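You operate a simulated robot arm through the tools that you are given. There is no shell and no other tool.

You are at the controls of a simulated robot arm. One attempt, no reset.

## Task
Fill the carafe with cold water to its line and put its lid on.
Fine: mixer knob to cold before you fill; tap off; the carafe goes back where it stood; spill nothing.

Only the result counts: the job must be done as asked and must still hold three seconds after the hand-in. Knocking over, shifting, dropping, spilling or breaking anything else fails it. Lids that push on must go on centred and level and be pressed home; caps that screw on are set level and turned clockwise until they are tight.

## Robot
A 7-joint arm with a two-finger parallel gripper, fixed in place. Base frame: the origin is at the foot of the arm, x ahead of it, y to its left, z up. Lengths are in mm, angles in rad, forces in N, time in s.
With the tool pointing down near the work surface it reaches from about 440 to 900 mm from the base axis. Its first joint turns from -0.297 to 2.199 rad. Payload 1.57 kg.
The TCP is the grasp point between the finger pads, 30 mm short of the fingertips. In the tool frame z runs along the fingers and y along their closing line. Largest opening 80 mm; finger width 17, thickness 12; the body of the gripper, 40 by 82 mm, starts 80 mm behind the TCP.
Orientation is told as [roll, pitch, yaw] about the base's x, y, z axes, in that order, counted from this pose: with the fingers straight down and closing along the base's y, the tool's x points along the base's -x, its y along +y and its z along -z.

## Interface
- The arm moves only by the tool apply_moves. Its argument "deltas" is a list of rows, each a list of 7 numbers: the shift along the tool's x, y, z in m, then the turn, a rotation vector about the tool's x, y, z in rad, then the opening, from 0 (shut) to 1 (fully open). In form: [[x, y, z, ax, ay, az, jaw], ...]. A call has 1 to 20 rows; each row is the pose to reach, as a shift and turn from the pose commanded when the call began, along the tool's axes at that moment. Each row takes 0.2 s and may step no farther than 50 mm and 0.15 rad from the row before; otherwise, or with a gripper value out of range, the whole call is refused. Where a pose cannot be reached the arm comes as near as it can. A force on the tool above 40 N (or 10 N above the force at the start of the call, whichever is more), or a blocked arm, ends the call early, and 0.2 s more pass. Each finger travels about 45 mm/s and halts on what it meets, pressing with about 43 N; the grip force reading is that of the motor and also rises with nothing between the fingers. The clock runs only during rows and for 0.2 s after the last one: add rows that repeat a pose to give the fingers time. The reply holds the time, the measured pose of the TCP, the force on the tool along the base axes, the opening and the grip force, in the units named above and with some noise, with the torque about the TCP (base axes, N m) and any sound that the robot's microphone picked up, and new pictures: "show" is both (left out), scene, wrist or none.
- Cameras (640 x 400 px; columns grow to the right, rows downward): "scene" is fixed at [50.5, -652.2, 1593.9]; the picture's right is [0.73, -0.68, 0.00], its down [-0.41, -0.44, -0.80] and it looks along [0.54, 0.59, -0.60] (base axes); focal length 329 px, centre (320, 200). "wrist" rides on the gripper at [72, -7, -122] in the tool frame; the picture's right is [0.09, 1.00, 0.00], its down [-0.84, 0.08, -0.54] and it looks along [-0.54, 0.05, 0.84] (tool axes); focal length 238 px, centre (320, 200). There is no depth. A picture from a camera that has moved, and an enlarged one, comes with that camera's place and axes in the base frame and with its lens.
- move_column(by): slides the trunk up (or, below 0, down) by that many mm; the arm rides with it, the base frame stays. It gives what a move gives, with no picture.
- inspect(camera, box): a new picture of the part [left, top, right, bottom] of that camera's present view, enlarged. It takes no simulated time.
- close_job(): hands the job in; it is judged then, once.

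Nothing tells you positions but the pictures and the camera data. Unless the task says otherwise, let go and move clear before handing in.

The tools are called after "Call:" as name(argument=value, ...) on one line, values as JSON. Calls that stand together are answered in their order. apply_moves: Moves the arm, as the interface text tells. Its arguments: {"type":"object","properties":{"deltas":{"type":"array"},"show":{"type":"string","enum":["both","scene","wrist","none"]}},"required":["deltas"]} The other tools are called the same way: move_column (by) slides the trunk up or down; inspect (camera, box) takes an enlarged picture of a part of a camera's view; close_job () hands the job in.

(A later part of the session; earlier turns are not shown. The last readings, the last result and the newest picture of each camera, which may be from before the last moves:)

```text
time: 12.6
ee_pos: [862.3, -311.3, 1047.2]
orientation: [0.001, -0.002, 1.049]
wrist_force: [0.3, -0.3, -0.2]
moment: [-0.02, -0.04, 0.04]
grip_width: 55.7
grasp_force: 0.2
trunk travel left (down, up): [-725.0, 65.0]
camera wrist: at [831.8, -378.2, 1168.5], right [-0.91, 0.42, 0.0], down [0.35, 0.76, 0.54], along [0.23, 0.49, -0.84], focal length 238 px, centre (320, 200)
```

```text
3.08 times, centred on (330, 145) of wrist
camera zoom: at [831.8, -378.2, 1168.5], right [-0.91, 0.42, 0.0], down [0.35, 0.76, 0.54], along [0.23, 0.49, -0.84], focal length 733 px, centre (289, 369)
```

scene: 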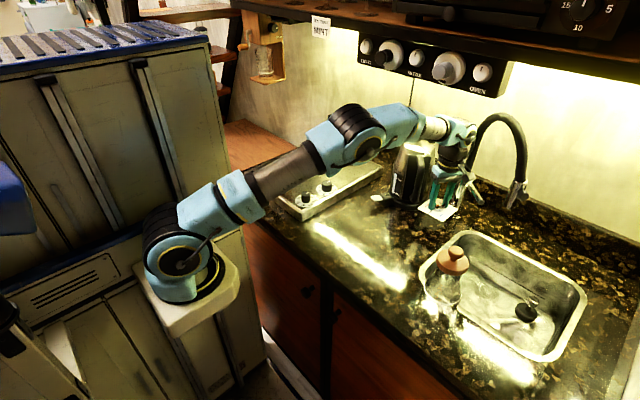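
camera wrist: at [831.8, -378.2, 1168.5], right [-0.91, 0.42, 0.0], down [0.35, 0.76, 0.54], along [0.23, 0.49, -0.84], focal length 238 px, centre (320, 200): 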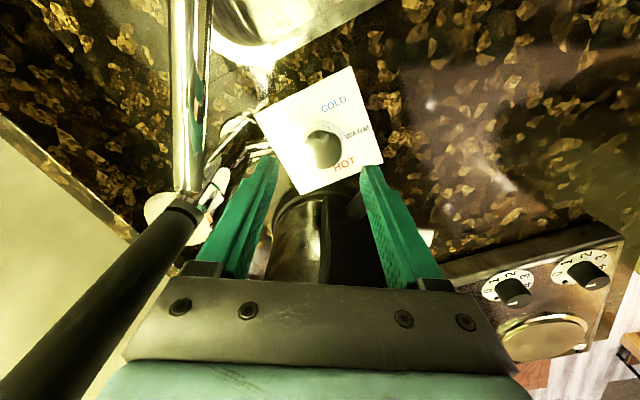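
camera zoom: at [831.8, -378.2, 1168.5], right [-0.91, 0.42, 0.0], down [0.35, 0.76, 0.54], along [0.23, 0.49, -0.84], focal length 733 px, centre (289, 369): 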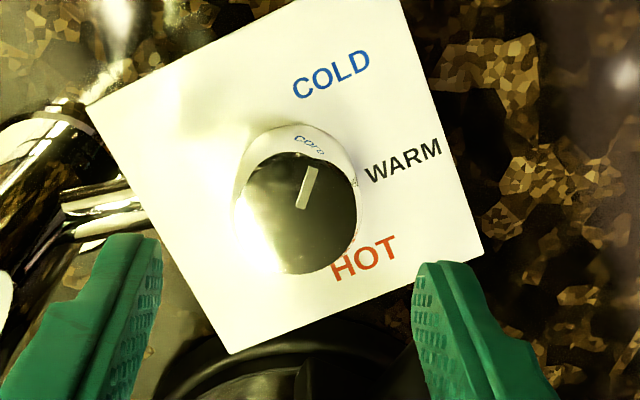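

The mixer is set to COLD. Now I'll back away from the tap, turn the wrist back, and head to the carafe for a close look at its lid and neck.

Call:
apply_moves(deltas=[[0.0187, 0.0325, -0.005, 0, 0, 0, 0.8], [0.0374, 0.065, -0.01, 0, 0, 0.1, 0.9], [0.056, 0.0975, -0.015, 0, 0, 0.25, 1], [0.0747, 0.13, -0.02, 0, 0, 0.4, 1], [0.0934, 0.1625, -0.02, 0, 0, 0.55, 1], [0.112, 0.195, -0.02, 0, 0, 0.7, 1], [0.1307, 0.2275, -0.02, 0, 0, 0.85, 1], [0.1494, 0.26, -0.02, 0, 0, 1.0, 1], [0.168, 0.2925, -0.02, 0, 0, 1.049, 1], [0.168, 0.2925, -0.02, 0, 0, 1.049, 1]], show="both")

```text
time: 14.8
ee_pos: [523.4, -312.7, 1064.7]
orientation: [0.0, -0.001, -0.001]
wrist_force: [-0.1, 0.0, -0.6]
moment: [0.01, 0.03, -0.01]
grip_width: 79.9
grasp_force: 0.1
trunk travel left (down, up): [-725.0, 65.0]
camera wrist: at [451.6, -319.7, 1187.5], right [-0.09, 1.0, 0.0], down [0.84, 0.08, 0.54], along [0.54, 0.05, -0.84], focal length 238 px, centre (320, 200)
```

scene: 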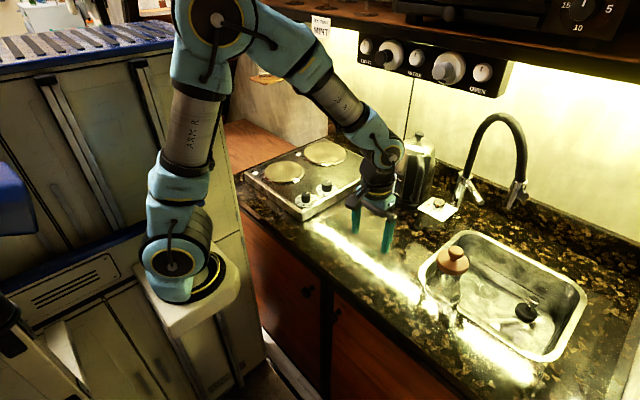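
wrist: 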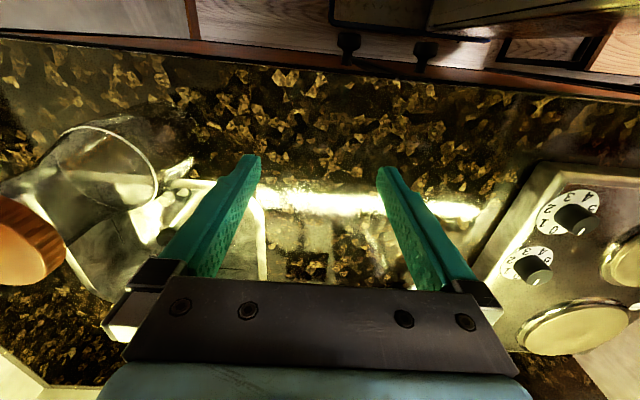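

I'll turn the camera toward the carafe for a side view, keeping well clear of it.

Call:
apply_moves(deltas=[[0.007, -0.0112, -0.0025, 0, 0, 0.15, 1], [0.014, -0.0223, -0.005, 0, 0, 0.3, 1], [0.021, -0.0335, -0.0075, 0, 0, 0.45, 1], [0.028, -0.0447, -0.01, 0, 0, 0.6, 1], [0.035, -0.0558, -0.0125, 0, 0, 0.75, 1], [0.042, -0.067, -0.015, 0, 0, 0.9, 1]], show="none")

Call:
apply_moves(deltas=[[0, 0, 0, 0, -0.125, 0, 1], [0, 0, 0, 0, -0.25, 0, 1], [0, 0, 0, 0, -0.375, 0, 1], [0, 0, 0, 0, -0.5, 0, 1], [0, 0, 0, 0, -0.5, 0, 1]], show="both")

```text
time: 16.2
ee_pos: [481.1, -379.4, 1082.3]
orientation: [0.001, 0.0, -0.902]
wrist_force: [0.4, 0.7, -0.8]
moment: [0.03, -0.01, 0.01]
grip_width: 79.9
grasp_force: 0.0
trunk travel left (down, up): [-725.0, 65.0]
```

```text
time: 17.4
ee_pos: [482.7, -379.5, 1081.2]
orientation: [0.001, -0.502, -0.899]
wrist_force: [0.6, -0.5, 0.4]
moment: [0.0, -0.01, 0.01]
grip_width: 80.2
grasp_force: 0.0
trunk travel left (down, up): [-725.0, 65.0]
camera wrist: at [401.8, -288.4, 1153.8], right [0.73, 0.68, -0.04], down [0.35, -0.32, 0.88], along [0.59, -0.66, -0.48], focal length 238 px, centre (320, 200)
```

scene: 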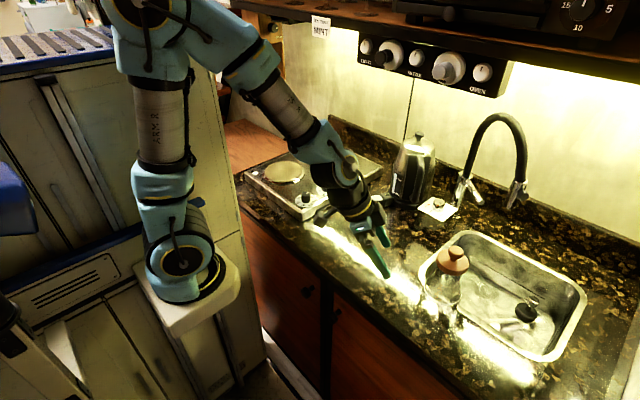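
wrist: 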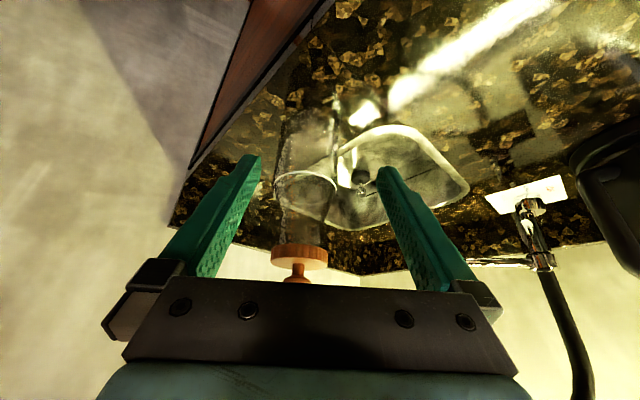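

Call:
inspect(camera="wrist", box=[240, 90, 400, 290])

Call:
inspect(camera="wrist", box=[260, 210, 350, 285])

Call:
inspect(camera="wrist", box=[300, 110, 500, 240])

Call:
inspect(camera="wrist", box=[460, 170, 640, 300])

```text
2.00 times, centred on (320, 190) of wrist
camera zoom: at [401.8, -288.4, 1153.8], right [0.73, 0.68, -0.04], down [0.35, -0.32, 0.88], along [0.59, -0.66, -0.48], focal length 477 px, centre (320, 220)
```

zoom: 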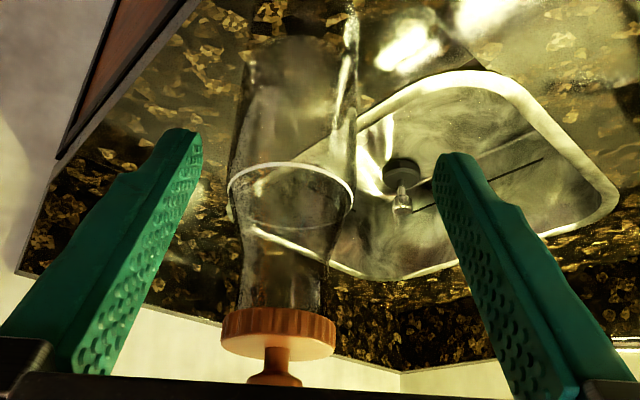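

```text
5.33 times, centred on (305, 248) of wrist
camera zoom: at [401.8, -288.4, 1153.8], right [0.73, 0.68, -0.04], down [0.35, -0.32, 0.88], along [0.59, -0.66, -0.48], focal length 1271 px, centre (400, -53)
```

zoom: 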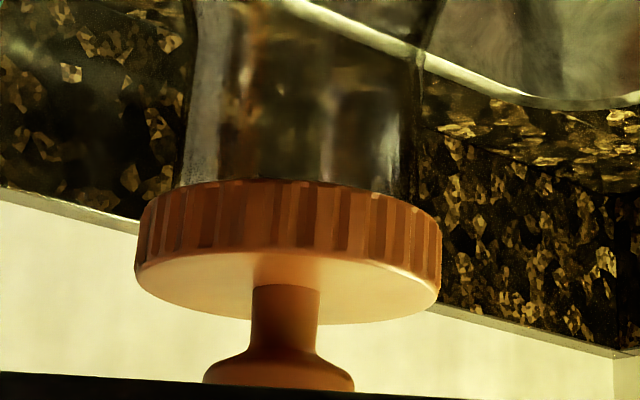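

```text
3.08 times, centred on (400, 175) of wrist
camera zoom: at [401.8, -288.4, 1153.8], right [0.73, 0.68, -0.04], down [0.35, -0.32, 0.88], along [0.59, -0.66, -0.48], focal length 733 px, centre (74, 277)
```

zoom: 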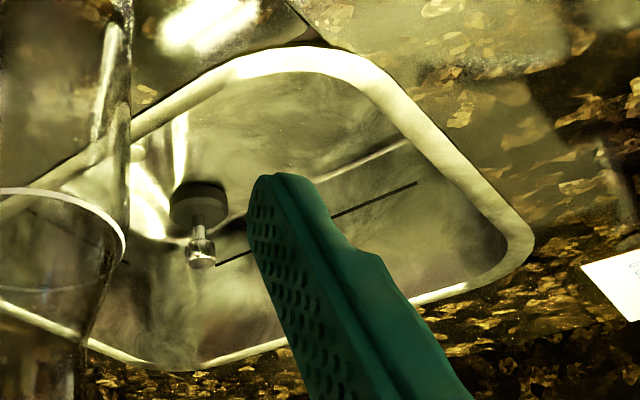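

```text
3.08 times, centred on (550, 235) of wrist
camera zoom: at [401.8, -288.4, 1153.8], right [0.73, 0.68, -0.04], down [0.35, -0.32, 0.88], along [0.59, -0.66, -0.48], focal length 733 px, centre (-388, 92)
```

zoom: 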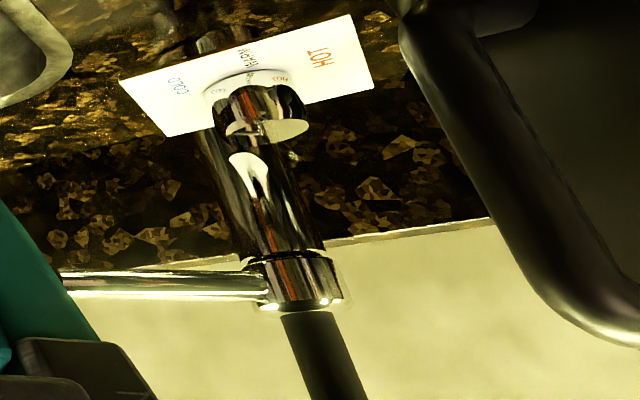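

The lid is a ribbed wooden disc with a mushroom knob, sitting on a roughly 50 mm neck; carafe axis is near (560, -496). I'll go straight above it with an upright tool for an accurate top view.

Call:
apply_moves(deltas=[[-0.019, 0, -0.0348, 0, 0.1, 0, 1], [-0.038, 0, -0.0696, 0, 0.2, 0, 1], [-0.057, 0, -0.1044, 0, 0.3, 0, 1], [-0.0967, -0.0048, -0.0827, 0, 0.4, 0, 1], [-0.1363, -0.0095, -0.0611, 0, 0.5, 0, 1], [-0.1759, -0.0143, -0.0395, 0, 0.5, 0, 1], [-0.1759, -0.0143, -0.0395, 0, 0.5, 0, 1]], show="both")

Call:
inspect(camera="wrist", box=[240, 60, 400, 260])

```text
time: 19.0
ee_pos: [555.3, -493.9, 1201.1]
orientation: [0.0, 0.003, -0.899]
wrist_force: [-0.7, 0.0, -0.8]
moment: [-0.03, 0.04, -0.01]
grip_width: 79.8
grasp_force: 0.1
trunk travel left (down, up): [-725.0, 65.0]
camera wrist: at [505.5, -442.7, 1323.0], right [0.72, 0.69, 0.0], down [0.58, -0.61, 0.54], along [0.37, -0.39, -0.84], focal length 238 px, centre (320, 200)
```

scene: 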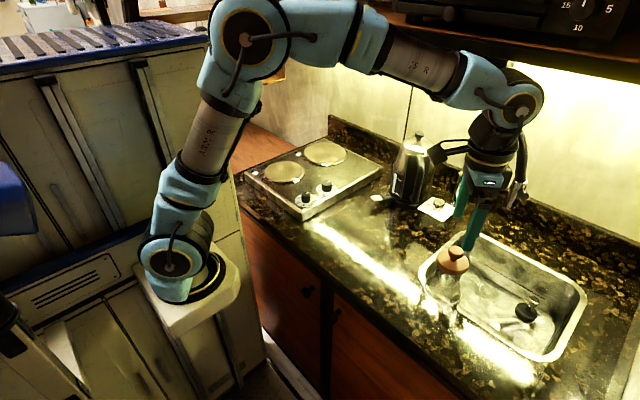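
wrist: 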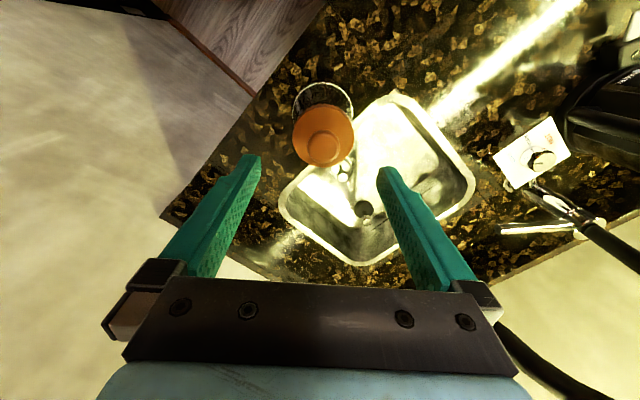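

```text
2.00 times, centred on (320, 160) of wrist
camera zoom: at [505.5, -442.7, 1323.0], right [0.72, 0.69, 0.0], down [0.58, -0.61, 0.54], along [0.37, -0.39, -0.84], focal length 477 px, centre (320, 280)
```

zoom: 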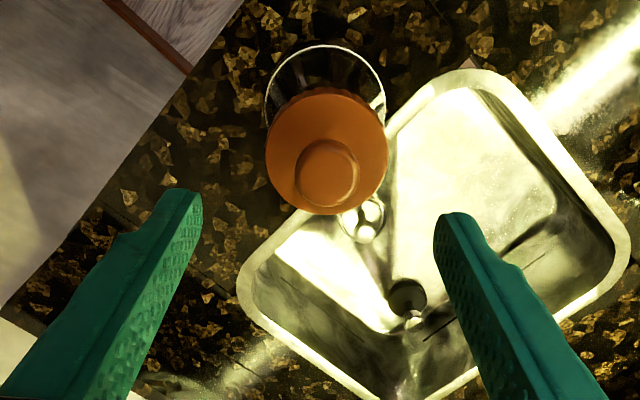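

Axis of the lid resolves to about (559.5, -494.5), lid ≈60 mm across, knob ≈28 mm. I'll come down around the lid's knob in stages.

Call:
apply_moves(deltas=[[-0.0018, 0.0015, 0.02, 0, 0, 0, 0.8], [-0.0035, 0.003, 0.04, 0, 0, 0, 0.7], [-0.0035, 0.003, 0.051, 0, 0, 0, 0.65], [-0.0035, 0.003, 0.051, 0, 0, 0, 0.65]], show="both")

Call:
inspect(camera="wrist", box=[240, 80, 400, 260])

Call:
inspect(camera="scene", box=[400, 200, 520, 320])

```text
time: 20.0
ee_pos: [557.9, -496.0, 1148.9]
orientation: [-0.001, -0.001, -0.898]
wrist_force: [-0.2, 0.0, 1.0]
moment: [0.02, 0.01, 0.03]
grip_width: 52.0
grasp_force: 0.1
trunk travel left (down, up): [-725.0, 65.0]
camera wrist: at [510.1, -443.3, 1271.3], right [0.72, 0.69, 0.0], down [0.58, -0.61, 0.54], along [0.37, -0.39, -0.84], focal length 238 px, centre (320, 200)
```

scene: 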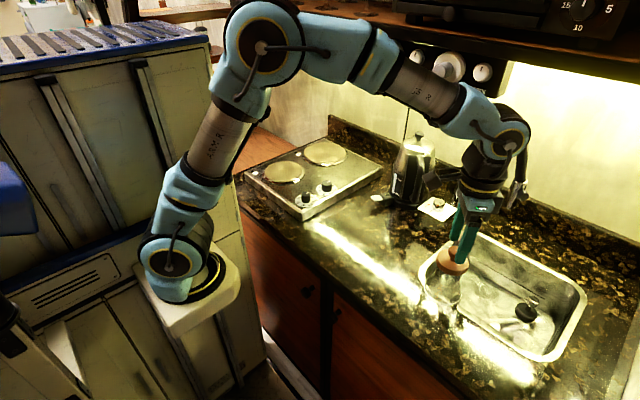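
wrist: 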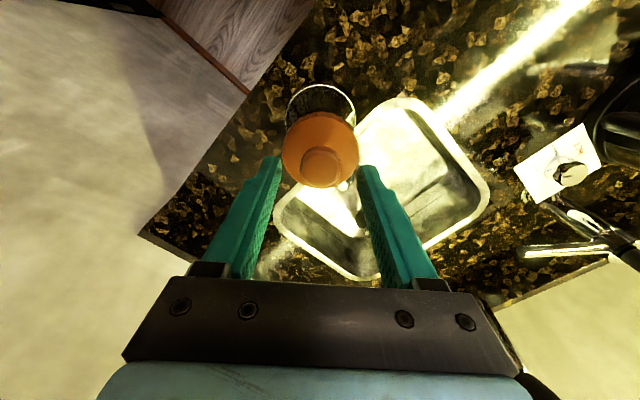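

```text
2.22 times, centred on (320, 170) of wrist
camera zoom: at [510.1, -443.3, 1271.3], right [0.72, 0.69, 0.0], down [0.58, -0.61, 0.54], along [0.37, -0.39, -0.84], focal length 530 px, centre (320, 267)
```

zoom: 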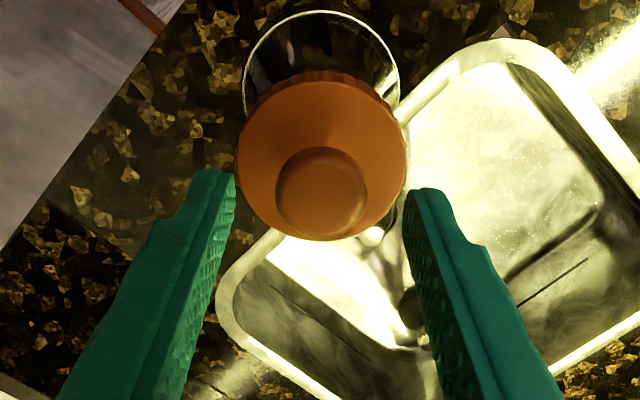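

```text
3.33 times, centred on (460, 260) of scene
camera zoom: at [50.5, -652.2, 1593.9], right [0.73, -0.68, 0.0], down [-0.41, -0.44, -0.8], along [0.54, 0.59, -0.6], focal length 1095 px, centre (-147, 0)
```

zoom: 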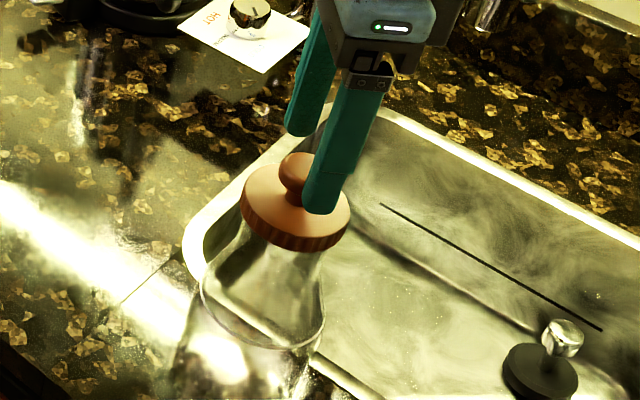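

The lid and knob are centred between the fingers. I'll come down so the tips flank the knob above the disc, and grip the knob.

Call:
apply_moves(deltas=[[0, 0, 0.01, 0, 0, 0, 0.65], [0, 0, 0.019, 0, 0, 0, 0.65], [0, 0, 0.019, 0, 0, 0, 0.5], [0, 0, 0.019, 0, 0, 0, 0.3], [0, 0, 0.019, 0, 0, 0, 0.25], [0, 0, 0.019, 0, 0, 0, 0.25]], show="both")

Call:
inspect(camera="scene", box=[420, 220, 500, 300])

Call:
inspect(camera="wrist", box=[240, 80, 400, 260])

```text
time: 21.4
ee_pos: [559.3, -494.2, 1129.1]
orientation: [0.001, 0.0, -0.9]
wrist_force: [1.0, -0.5, 0.2]
moment: [-0.02, -0.03, 0.04]
grip_width: 27.6
grasp_force: 33.2
trunk travel left (down, up): [-725.0, 65.0]
camera wrist: at [510.4, -443.1, 1252.2], right [0.72, 0.69, 0.0], down [0.58, -0.61, 0.54], along [0.37, -0.39, -0.84], focal length 238 px, centre (320, 200)
```

scene: 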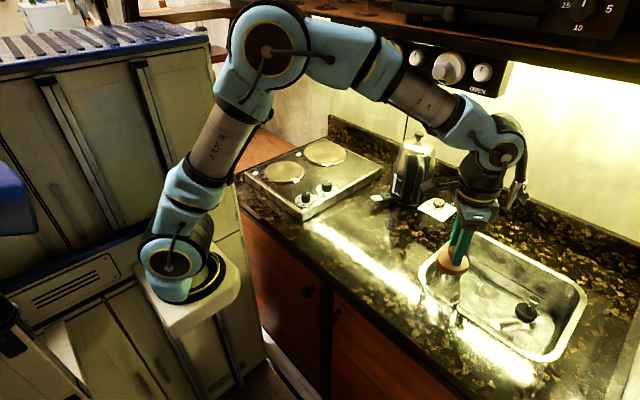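
wrist: 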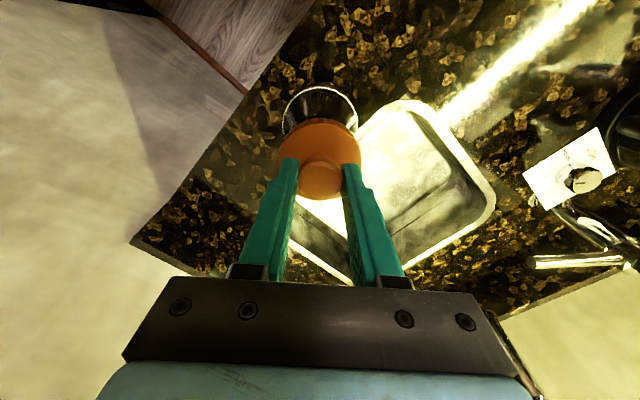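

```text
5.00 times, centred on (460, 260) of scene
camera zoom: at [50.5, -652.2, 1593.9], right [0.73, -0.68, 0.0], down [-0.41, -0.44, -0.8], along [0.54, 0.59, -0.6], focal length 1643 px, centre (-380, -100)
```

zoom: 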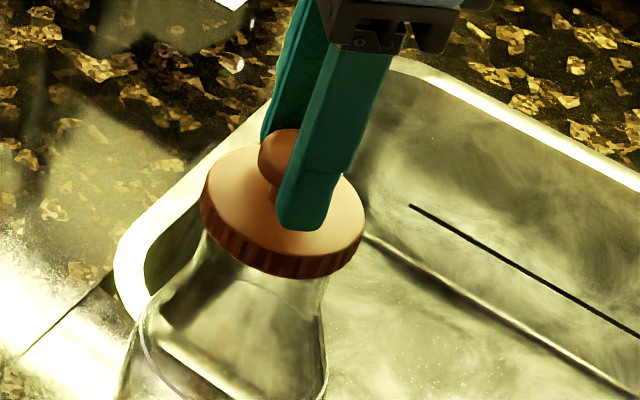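

```text
2.22 times, centred on (320, 170) of wrist
camera zoom: at [510.4, -443.1, 1252.2], right [0.72, 0.69, 0.0], down [0.58, -0.61, 0.54], along [0.37, -0.39, -0.84], focal length 530 px, centre (320, 267)
```

zoom: 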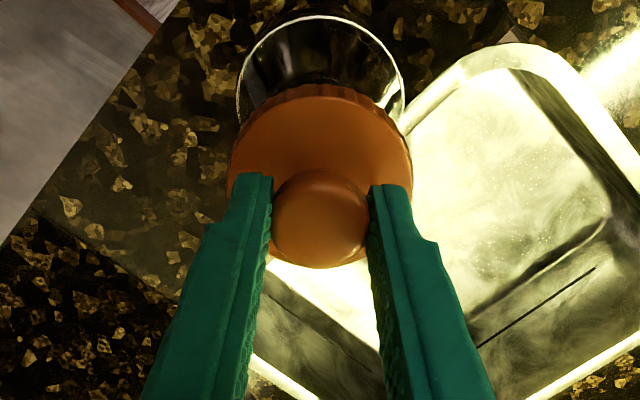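

Knob gripped at 27.6 mm with no side load. I'll try a very small lift to see whether the lid comes free or is held.

Call:
apply_moves(deltas=[[0, 0, -0.002, 0, 0, 0, 0.2], [0, 0, -0.004, 0, 0, 0, 0.2], [0, 0, -0.004, 0, 0, 0, 0.2]], show="wrist")

Call:
inspect(camera="scene", box=[410, 230, 490, 340])

```text
time: 22.2
ee_pos: [561.1, -494.9, 1135.2]
orientation: [-0.001, 0.0, -0.899]
wrist_force: [-0.6, -0.5, 0.0]
moment: [-0.02, 0.0, 0.03]
grip_width: 27.0
grasp_force: 37.8
trunk travel left (down, up): [-725.0, 65.0]
heard: snap
camera wrist: at [510.4, -443.3, 1256.3], right [0.72, 0.69, 0.0], down [0.58, -0.61, 0.54], along [0.37, -0.39, -0.84], focal length 238 px, centre (320, 200)
```

wrist: 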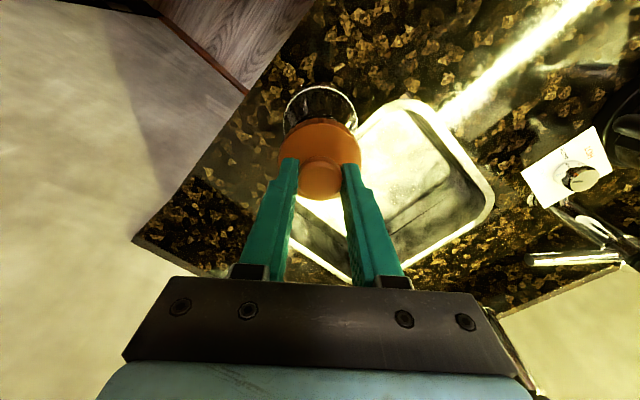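

```text
3.64 times, centred on (450, 285) of scene
camera zoom: at [50.5, -652.2, 1593.9], right [0.73, -0.68, 0.0], down [-0.41, -0.44, -0.8], along [0.54, 0.59, -0.6], focal length 1195 px, centre (-153, -109)
```

zoom: 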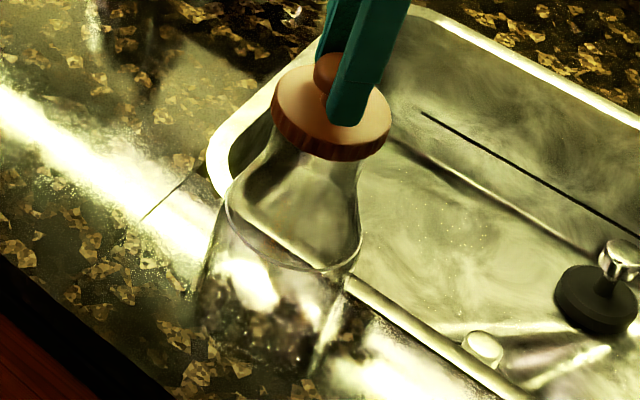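

A snap was heard and the load is near zero: it is a push-on lid and has come free. I'll lift it clear.

Call:
apply_moves(deltas=[[0, 0, -0.01, 0, 0, 0, 0.2], [0, 0, -0.025, 0, 0, 0, 0.2], [0, 0, -0.045, 0, 0, 0, 0.2], [0, 0, -0.07, 0, 0, 0, 0.2], [0, 0, -0.07, 0, 0, 0, 0.2]], show="both")

Call:
inspect(camera="scene", box=[410, 190, 510, 340])

Call:
inspect(camera="wrist", box=[240, 60, 400, 240])

```text
time: 23.4
ee_pos: [560.5, -495.3, 1205.2]
orientation: [-0.001, -0.001, -0.9]
wrist_force: [0.3, -0.1, -0.5]
moment: [0.01, 0.01, 0.03]
grip_width: 27.5
grasp_force: 37.7
trunk travel left (down, up): [-725.0, 65.0]
camera wrist: at [510.7, -443.9, 1326.5], right [0.72, 0.69, 0.0], down [0.58, -0.61, 0.54], along [0.37, -0.39, -0.84], focal length 238 px, centre (320, 200)
```

scene: 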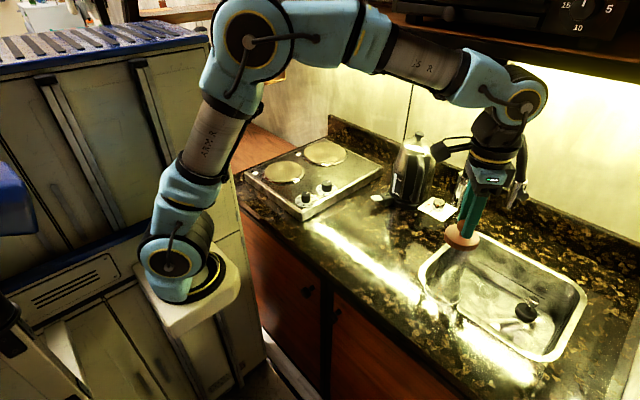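
wrist: 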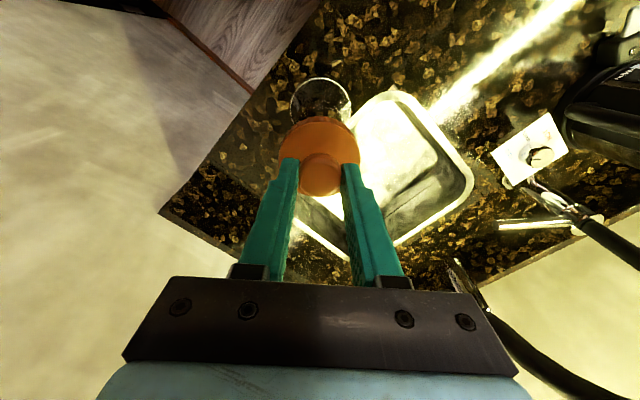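

```text
2.67 times, centred on (460, 265) of scene
camera zoom: at [50.5, -652.2, 1593.9], right [0.73, -0.68, 0.0], down [-0.41, -0.44, -0.8], along [0.54, 0.59, -0.6], focal length 876 px, centre (-53, 27)
```

zoom: 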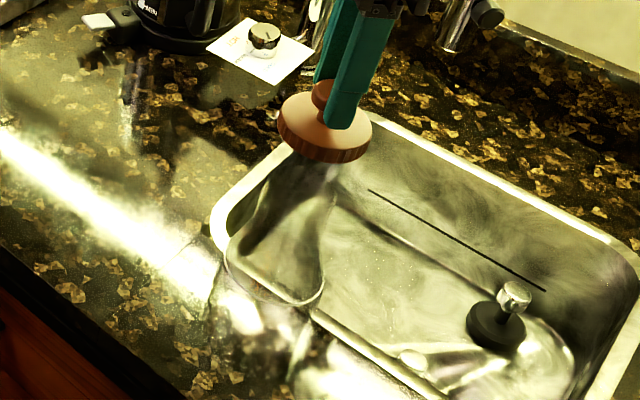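

```text
2.22 times, centred on (320, 150) of wrist
camera zoom: at [510.7, -443.9, 1326.5], right [0.72, 0.69, 0.0], down [0.58, -0.61, 0.54], along [0.37, -0.39, -0.84], focal length 530 px, centre (320, 311)
```

zoom: 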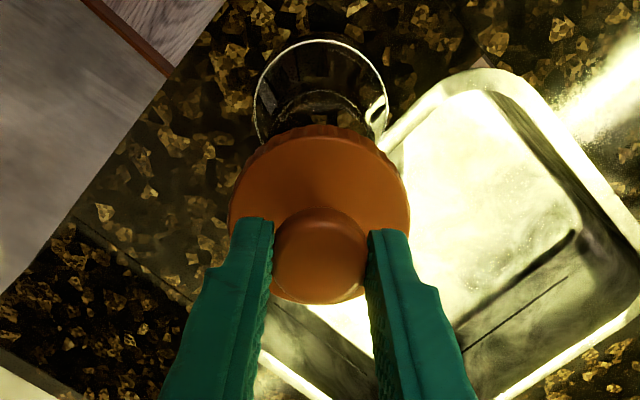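

The lid is off (no plug visible below it yet). I'll carry it to a clear patch of counter around (600, -250) and lower it near the surface.

Call:
apply_moves(deltas=[[0.0278, 0.0306, 0, 0, 0, 0, 0.2], [0.0557, 0.0612, 0, 0, 0, 0, 0.2], [0.0835, 0.0918, 0, 0, 0, 0, 0.2], [0.1113, 0.1224, 0, 0, 0, 0, 0.2], [0.1392, 0.153, 0, 0, 0, 0, 0.2], [0.167, 0.1836, 0, 0, 0, 0, 0.2], [0.167, 0.1836, 0.04, 0, 0, 0, 0.2], [0.167, 0.1836, 0.08, 0, 0, 0, 0.2], [0.167, 0.1836, 0.12, 0, 0, 0, 0.2], [0.167, 0.1836, 0.16, 0, 0, 0, 0.2], [0.167, 0.1836, 0.2, 0, 0, 0, 0.2], [0.167, 0.1836, 0.235, 0, 0, 0, 0.2], [0.167, 0.1836, 0.235, 0, 0, 0, 0.2]], show="both")

Call:
inspect(camera="scene", box=[320, 180, 440, 290])

Call:
inspect(camera="scene", box=[410, 220, 510, 350])

```text
time: 26.2
ee_pos: [599.8, -249.6, 969.7]
orientation: [0.0, -0.001, -0.897]
wrist_force: [-0.6, -0.8, -0.8]
moment: [-0.01, 0.0, -0.02]
grip_width: 27.2
grasp_force: 37.9
trunk travel left (down, up): [-725.0, 65.0]
camera wrist: at [550.1, -198.7, 1090.7], right [0.72, 0.69, 0.0], down [0.58, -0.61, 0.54], along [0.37, -0.39, -0.84], focal length 238 px, centre (320, 200)
```

scene: 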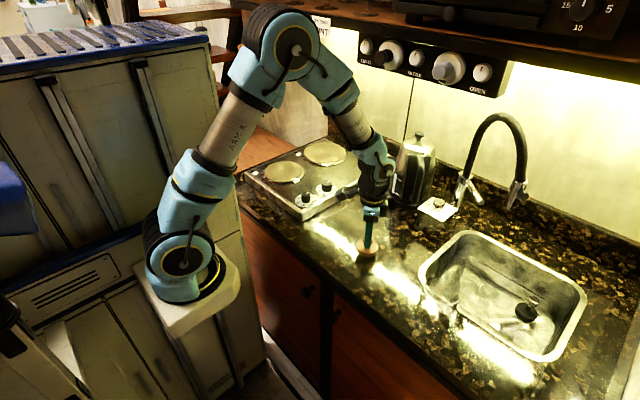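
wrist: 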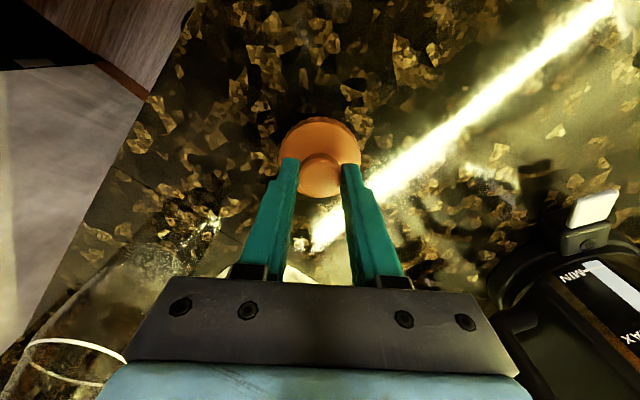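

```text
3.64 times, centred on (380, 235) of scene
camera zoom: at [50.5, -652.2, 1593.9], right [0.73, -0.68, 0.0], down [-0.41, -0.44, -0.8], along [0.54, 0.59, -0.6], focal length 1195 px, centre (102, 73)
```

zoom: 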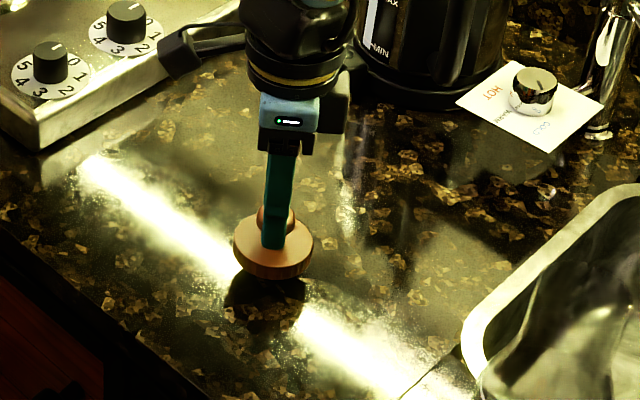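

```text
3.08 times, centred on (460, 285) of scene
camera zoom: at [50.5, -652.2, 1593.9], right [0.73, -0.68, 0.0], down [-0.41, -0.44, -0.8], along [0.54, 0.59, -0.6], focal length 1011 px, centre (-111, -62)
```

zoom: 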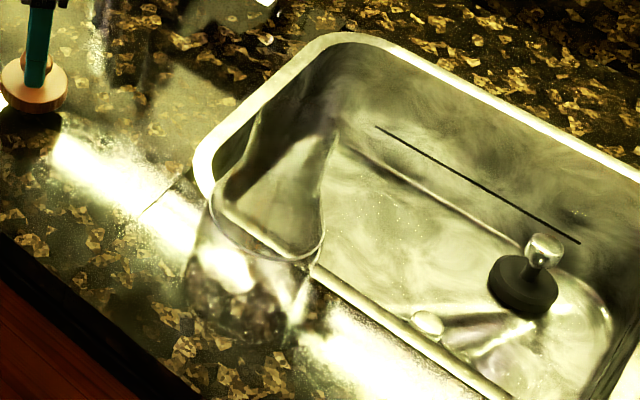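

The carafe stands undisturbed and the lid hovers about 35–40 mm above the counter. I'll lower in small steps until contact.

Call:
apply_moves(deltas=[[0, 0, 0.01, 0, 0, 0, 0.2], [0, 0, 0.02, 0, 0, 0, 0.2], [0, 0, 0.024, 0, 0, 0, 0.2], [0, 0, 0.027, 0, 0, 0, 0.2]], show="scene")

Call:
inspect(camera="scene", box=[340, 220, 400, 275])

```text
time: 27.3
ee_pos: [600.6, -250.3, 945.5]
orientation: [0.004, -0.002, -0.897]
wrist_force: [-9.5, 1.4, 25.8]
moment: [0.23, 0.49, 0.06]
grip_width: 27.3
grasp_force: 38.0
trunk travel left (down, up): [-725.0, 65.0]
stopped in row 4: the force on the tool passed its limit at 42 N (the readings are from after the stop); the commanded pose is now the measured one
```

scene: 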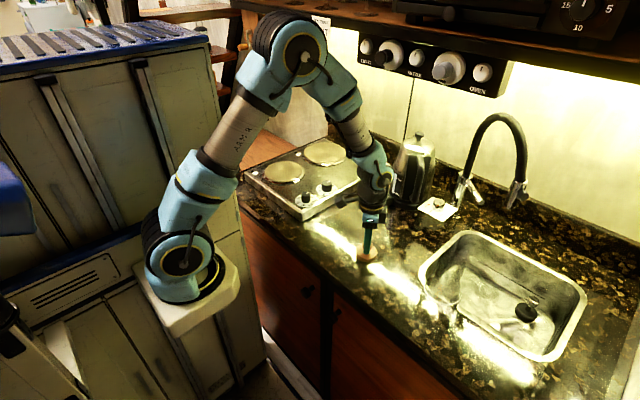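

```text
7.27 times, centred on (370, 248) of scene
camera zoom: at [50.5, -652.2, 1593.9], right [0.73, -0.68, 0.0], down [-0.41, -0.44, -0.8], along [0.54, 0.59, -0.6], focal length 2390 px, centre (-44, -146)
```

zoom: 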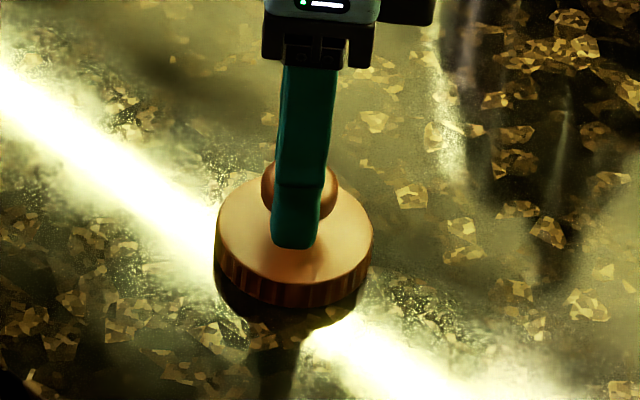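

Contact made (the lid has a short plug below the disc). I'll ease off the pressure and check the force before releasing.

Call:
apply_moves(deltas=[[0, 0, -0.001, 0, 0, 0, 0.2], [0, 0, -0.0015, 0, 0, 0, 0.2]], show="none")

```text
time: 27.9
ee_pos: [600.2, -249.8, 945.2]
orientation: [0.001, -0.003, -0.901]
wrist_force: [-7.8, 1.4, 17.1]
moment: [0.04, 0.13, 0.03]
grip_width: 27.2
grasp_force: 37.7
trunk travel left (down, up): [-725.0, 65.0]
```

Call:
apply_moves(deltas=[[0, 0, -0.001, 0, 0, 0, 0.2], [0, 0, -0.002, 0, 0, 0, 0.2]], show="none")

```text
time: 28.5
ee_pos: [601.1, -249.8, 946.7]
orientation: [0.0, -0.005, -0.898]
wrist_force: [0.3, -0.9, -0.1]
moment: [0.0, 0.01, -0.05]
grip_width: 27.3
grasp_force: 37.7
trunk travel left (down, up): [-725.0, 65.0]
```

Load is gone, so the lid is just touching. I'll open the fingers and rise.

Call:
apply_moves(deltas=[[0, 0, 0, 0, 0, 0, 0.4], [0, 0, 0, 0, 0, 0, 0.55], [0, 0, 0, 0, 0, 0, 0.65], [0, 0, -0.01, 0, 0, 0, 0.65], [0, 0, -0.04, 0, 0, 0, 0.65], [0, 0, -0.08, 0, 0, 0, 0.8], [0, 0, -0.11, 0, 0, 0, 1], [0, 0, -0.11, 0, 0, 0, 1]], show="both")

Call:
inspect(camera="wrist", box=[240, 60, 400, 240])

Call:
inspect(camera="scene", box=[340, 220, 400, 275])

```text
time: 30.3
ee_pos: [602.3, -248.8, 1057.7]
orientation: [0.001, -0.005, -0.898]
wrist_force: [0.4, -1.2, 0.1]
moment: [0.0, 0.03, -0.03]
grip_width: 79.7
grasp_force: 0.0
trunk travel left (down, up): [-725.0, 65.0]
camera wrist: at [551.0, -197.8, 1179.2], right [0.72, 0.69, 0.0], down [0.58, -0.61, 0.54], along [0.38, -0.39, -0.84], focal length 238 px, centre (320, 200)
```

scene: 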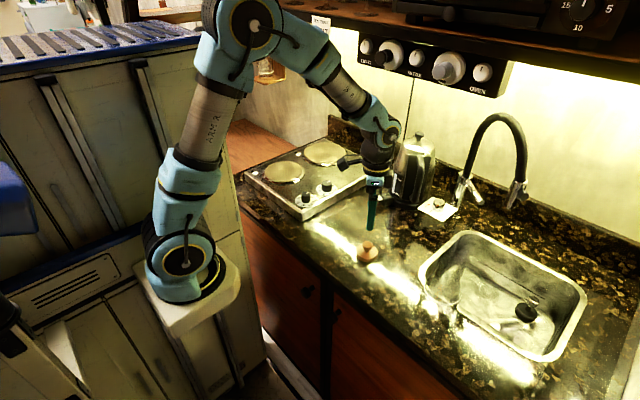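
wrist: 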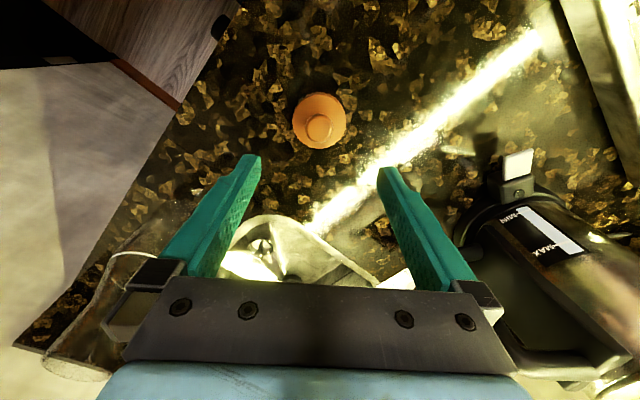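

```text
2.22 times, centred on (320, 150) of wrist
camera zoom: at [551.0, -197.8, 1179.2], right [0.72, 0.69, 0.0], down [0.58, -0.61, 0.54], along [0.38, -0.39, -0.84], focal length 530 px, centre (320, 311)
```

zoom: 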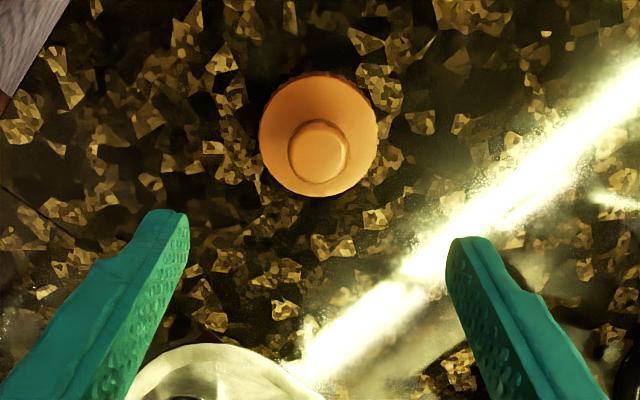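

```text
7.27 times, centred on (370, 248) of scene
camera zoom: at [50.5, -652.2, 1593.9], right [0.73, -0.68, 0.0], down [-0.41, -0.44, -0.8], along [0.54, 0.59, -0.6], focal length 2390 px, centre (-44, -146)
```

zoom: 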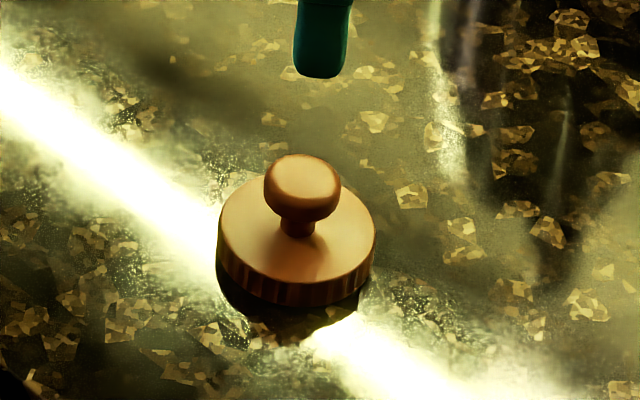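

The lid rests level on the counter at about (601, -249). Next I need a good view into the sink beneath the outlet to find a safe standing spot for the carafe.

Call:
apply_moves(deltas=[[-0.0363, -0.003, 0.0075, 0, 0, 0, 1], [-0.0726, -0.0059, 0.015, 0, 0, 0, 1], [-0.1088, -0.0089, 0.0225, 0, 0, 0, 1], [-0.1451, -0.0118, 0.03, 0, 0, 0, 1], [-0.1451, -0.0118, 0.03, 0, 0, 0, 1]], show="both")

Call:
inspect(camera="wrist", box=[180, 40, 480, 280])

Call:
inspect(camera="wrist", box=[400, 150, 640, 400])

```text
time: 31.5
ee_pos: [682.2, -369.8, 1027.4]
orientation: [0.002, -0.005, -0.899]
wrist_force: [0.0, -0.1, -0.3]
moment: [0.0, 0.0, 0.01]
grip_width: 79.9
grasp_force: 0.1
trunk travel left (down, up): [-725.0, 65.0]
camera wrist: at [632.3, -319.2, 1148.9], right [0.72, 0.69, 0.0], down [0.58, -0.61, 0.54], along [0.38, -0.39, -0.84], focal length 238 px, centre (320, 200)
```

scene: 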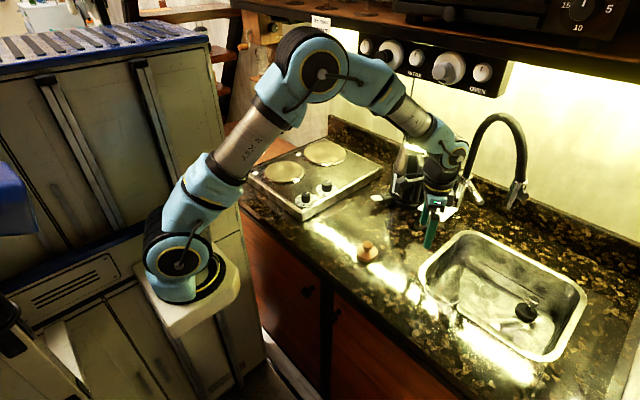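
wrist: 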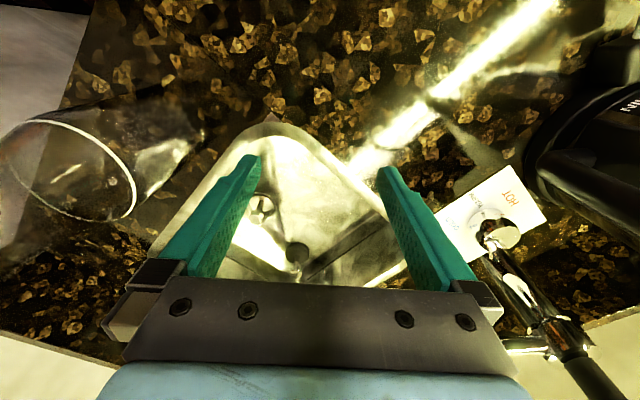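

```text
1.67 times, centred on (330, 160) of wrist
camera zoom: at [632.3, -319.2, 1148.9], right [0.72, 0.69, 0.0], down [0.58, -0.61, 0.54], along [0.38, -0.39, -0.84], focal length 397 px, centre (303, 267)
```

zoom: 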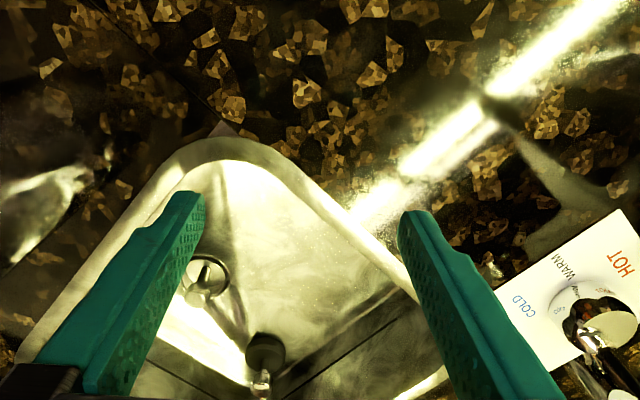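

```text
1.60 times, centred on (520, 275) of wrist
camera zoom: at [632.3, -319.2, 1148.9], right [0.72, 0.69, 0.0], down [0.58, -0.61, 0.54], along [0.38, -0.39, -0.84], focal length 381 px, centre (0, 80)
```

zoom: 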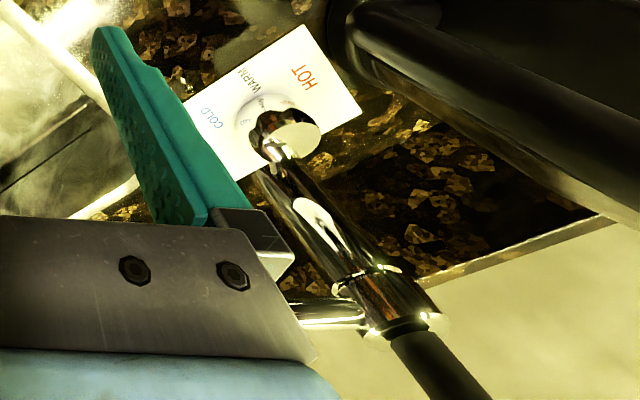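

The spot under the outlet (about (809, -505)) has flat sink floor, clear of the drain (735, -600) and stopper (866, -638). I'll now swing to a tilted pre-grasp pose behind the carafe's neck, approaching from the robot's side.

Call:
apply_moves(deltas=[[0.0077, -0.0217, -0.04, 0, 0, 0, 1], [0.0154, -0.0433, -0.08, 0, 0, 0, 1], [0.0231, -0.065, -0.113, 0, -0.15, 0, 1], [0.0308, -0.0867, -0.113, 0, -0.3, 0, 1], [0.0385, -0.1083, -0.113, 0, -0.45, 0, 1], [0.0462, -0.13, -0.113, 0, -0.6, 0, 1], [0.0539, -0.1517, -0.113, 0, -0.72, 0, 1], [0.0616, -0.1733, -0.113, 0, -0.85, 0, 1], [0.0616, -0.1733, -0.113, 0, -0.85, 0, 1]], show="both")

Call:
inspect(camera="wrist", box=[200, 80, 440, 280])

```text
time: 33.5
ee_pos: [506.9, -430.5, 1140.2]
orientation: [0.004, -0.85, -0.904]
wrist_force: [0.2, 0.8, -0.7]
moment: [0.0, -0.02, 0.0]
grip_width: 79.9
grasp_force: 0.1
out of reach, approached as far as the arm can: row 7, 8
trunk travel left (down, up): [-725.0, 65.0]
camera wrist: at [415.3, -325.9, 1166.2], right [0.74, 0.67, -0.07], down [0.15, -0.07, 0.99], along [0.65, -0.74, -0.15], focal length 238 px, centre (320, 200)
```

scene: 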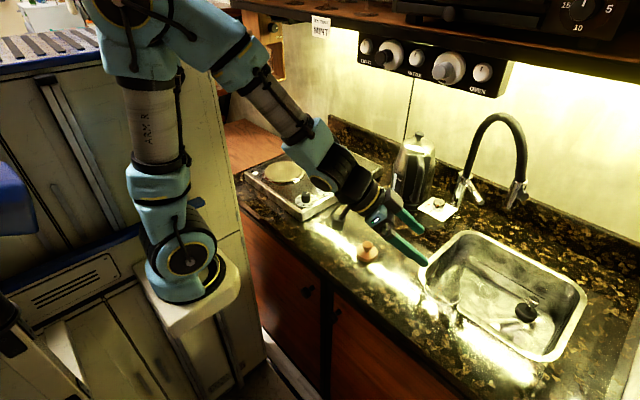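
wrist: 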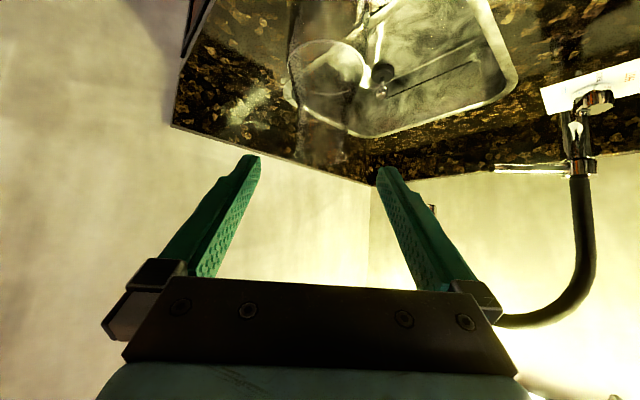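

```text
2.00 times, centred on (320, 180) of wrist
camera zoom: at [415.3, -325.9, 1166.2], right [0.74, 0.67, -0.07], down [0.15, -0.07, 0.99], along [0.65, -0.74, -0.15], focal length 477 px, centre (320, 240)
```

zoom: 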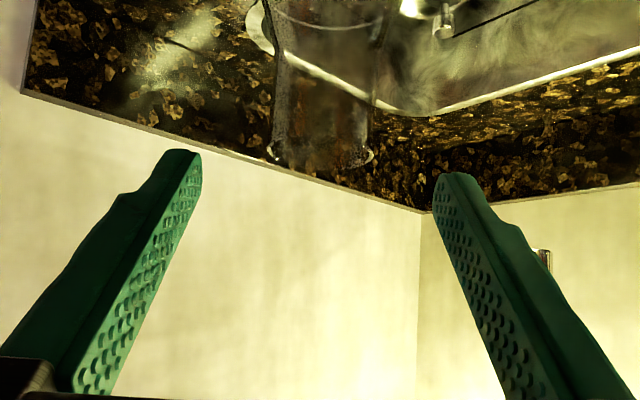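

The carafe's open neck (≈47 mm) is seen just beyond the fingers, aligned to within 2 mm. I'll advance along the tool axis so the fingers straddle the neck.

Call:
apply_moves(deltas=[[0.005, 0.001, 0.01, 0, 0, 0, 1], [0.0097, 0.0016, 0.03, 0, 0, 0, 1], [0.0097, 0.0016, 0.055, 0, 0, 0, 1], [0.0097, 0.0016, 0.08, 0, 0, 0, 1], [0.0097, 0.0016, 0.1, 0, 0, 0, 1], [0.0097, 0.0016, 0.118, 0, 0, 0, 1], [0.0097, 0.0016, 0.118, 0, 0, 0, 1]], show="both")

Call:
inspect(camera="wrist", box=[200, 60, 440, 280])

Call:
inspect(camera="scene", box=[390, 210, 510, 340])

```text
time: 35.1
ee_pos: [559.2, -493.4, 1054.9]
orientation: [0.004, -0.852, -0.901]
wrist_force: [-0.2, -0.4, 0.3]
moment: [-0.01, 0.01, 0.0]
grip_width: 79.9
grasp_force: 0.0
trunk travel left (down, up): [-725.0, 65.0]
camera wrist: at [468.3, -389.4, 1080.9], right [0.74, 0.67, -0.07], down [0.15, -0.06, 0.99], along [0.65, -0.74, -0.15], focal length 238 px, centre (320, 200)
```

scene: 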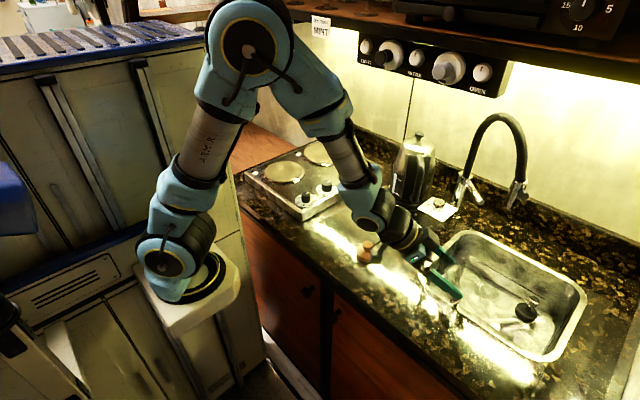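
wrist: 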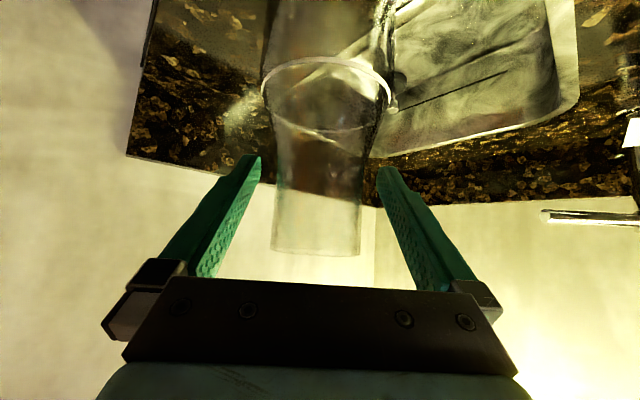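

```text
1.82 times, centred on (320, 170) of wrist
camera zoom: at [468.3, -389.4, 1080.9], right [0.74, 0.67, -0.07], down [0.15, -0.06, 0.99], along [0.65, -0.74, -0.15], focal length 433 px, centre (320, 254)
```

zoom: 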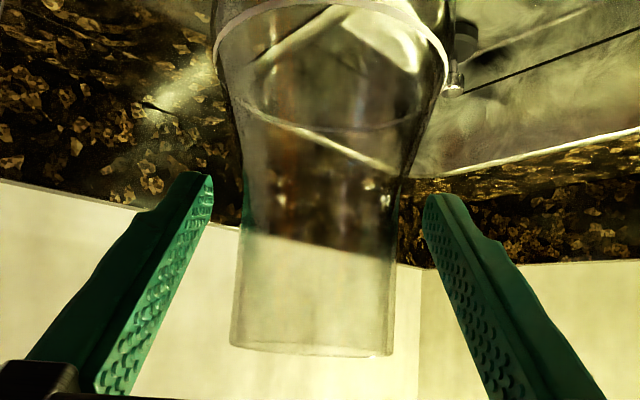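

```text
3.08 times, centred on (450, 275) of scene
camera zoom: at [50.5, -652.2, 1593.9], right [0.73, -0.68, 0.0], down [-0.41, -0.44, -0.8], along [0.54, 0.59, -0.6], focal length 1011 px, centre (-80, -31)
```

zoom: 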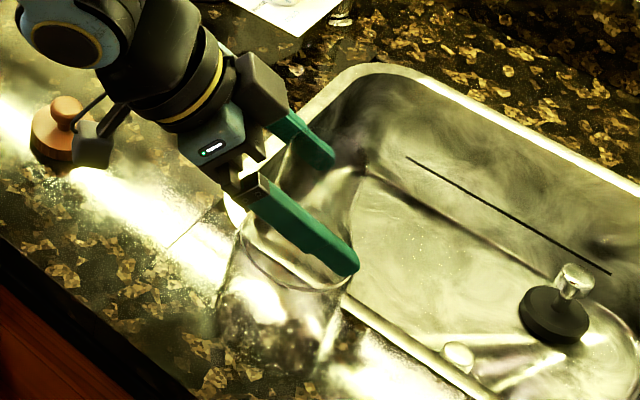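

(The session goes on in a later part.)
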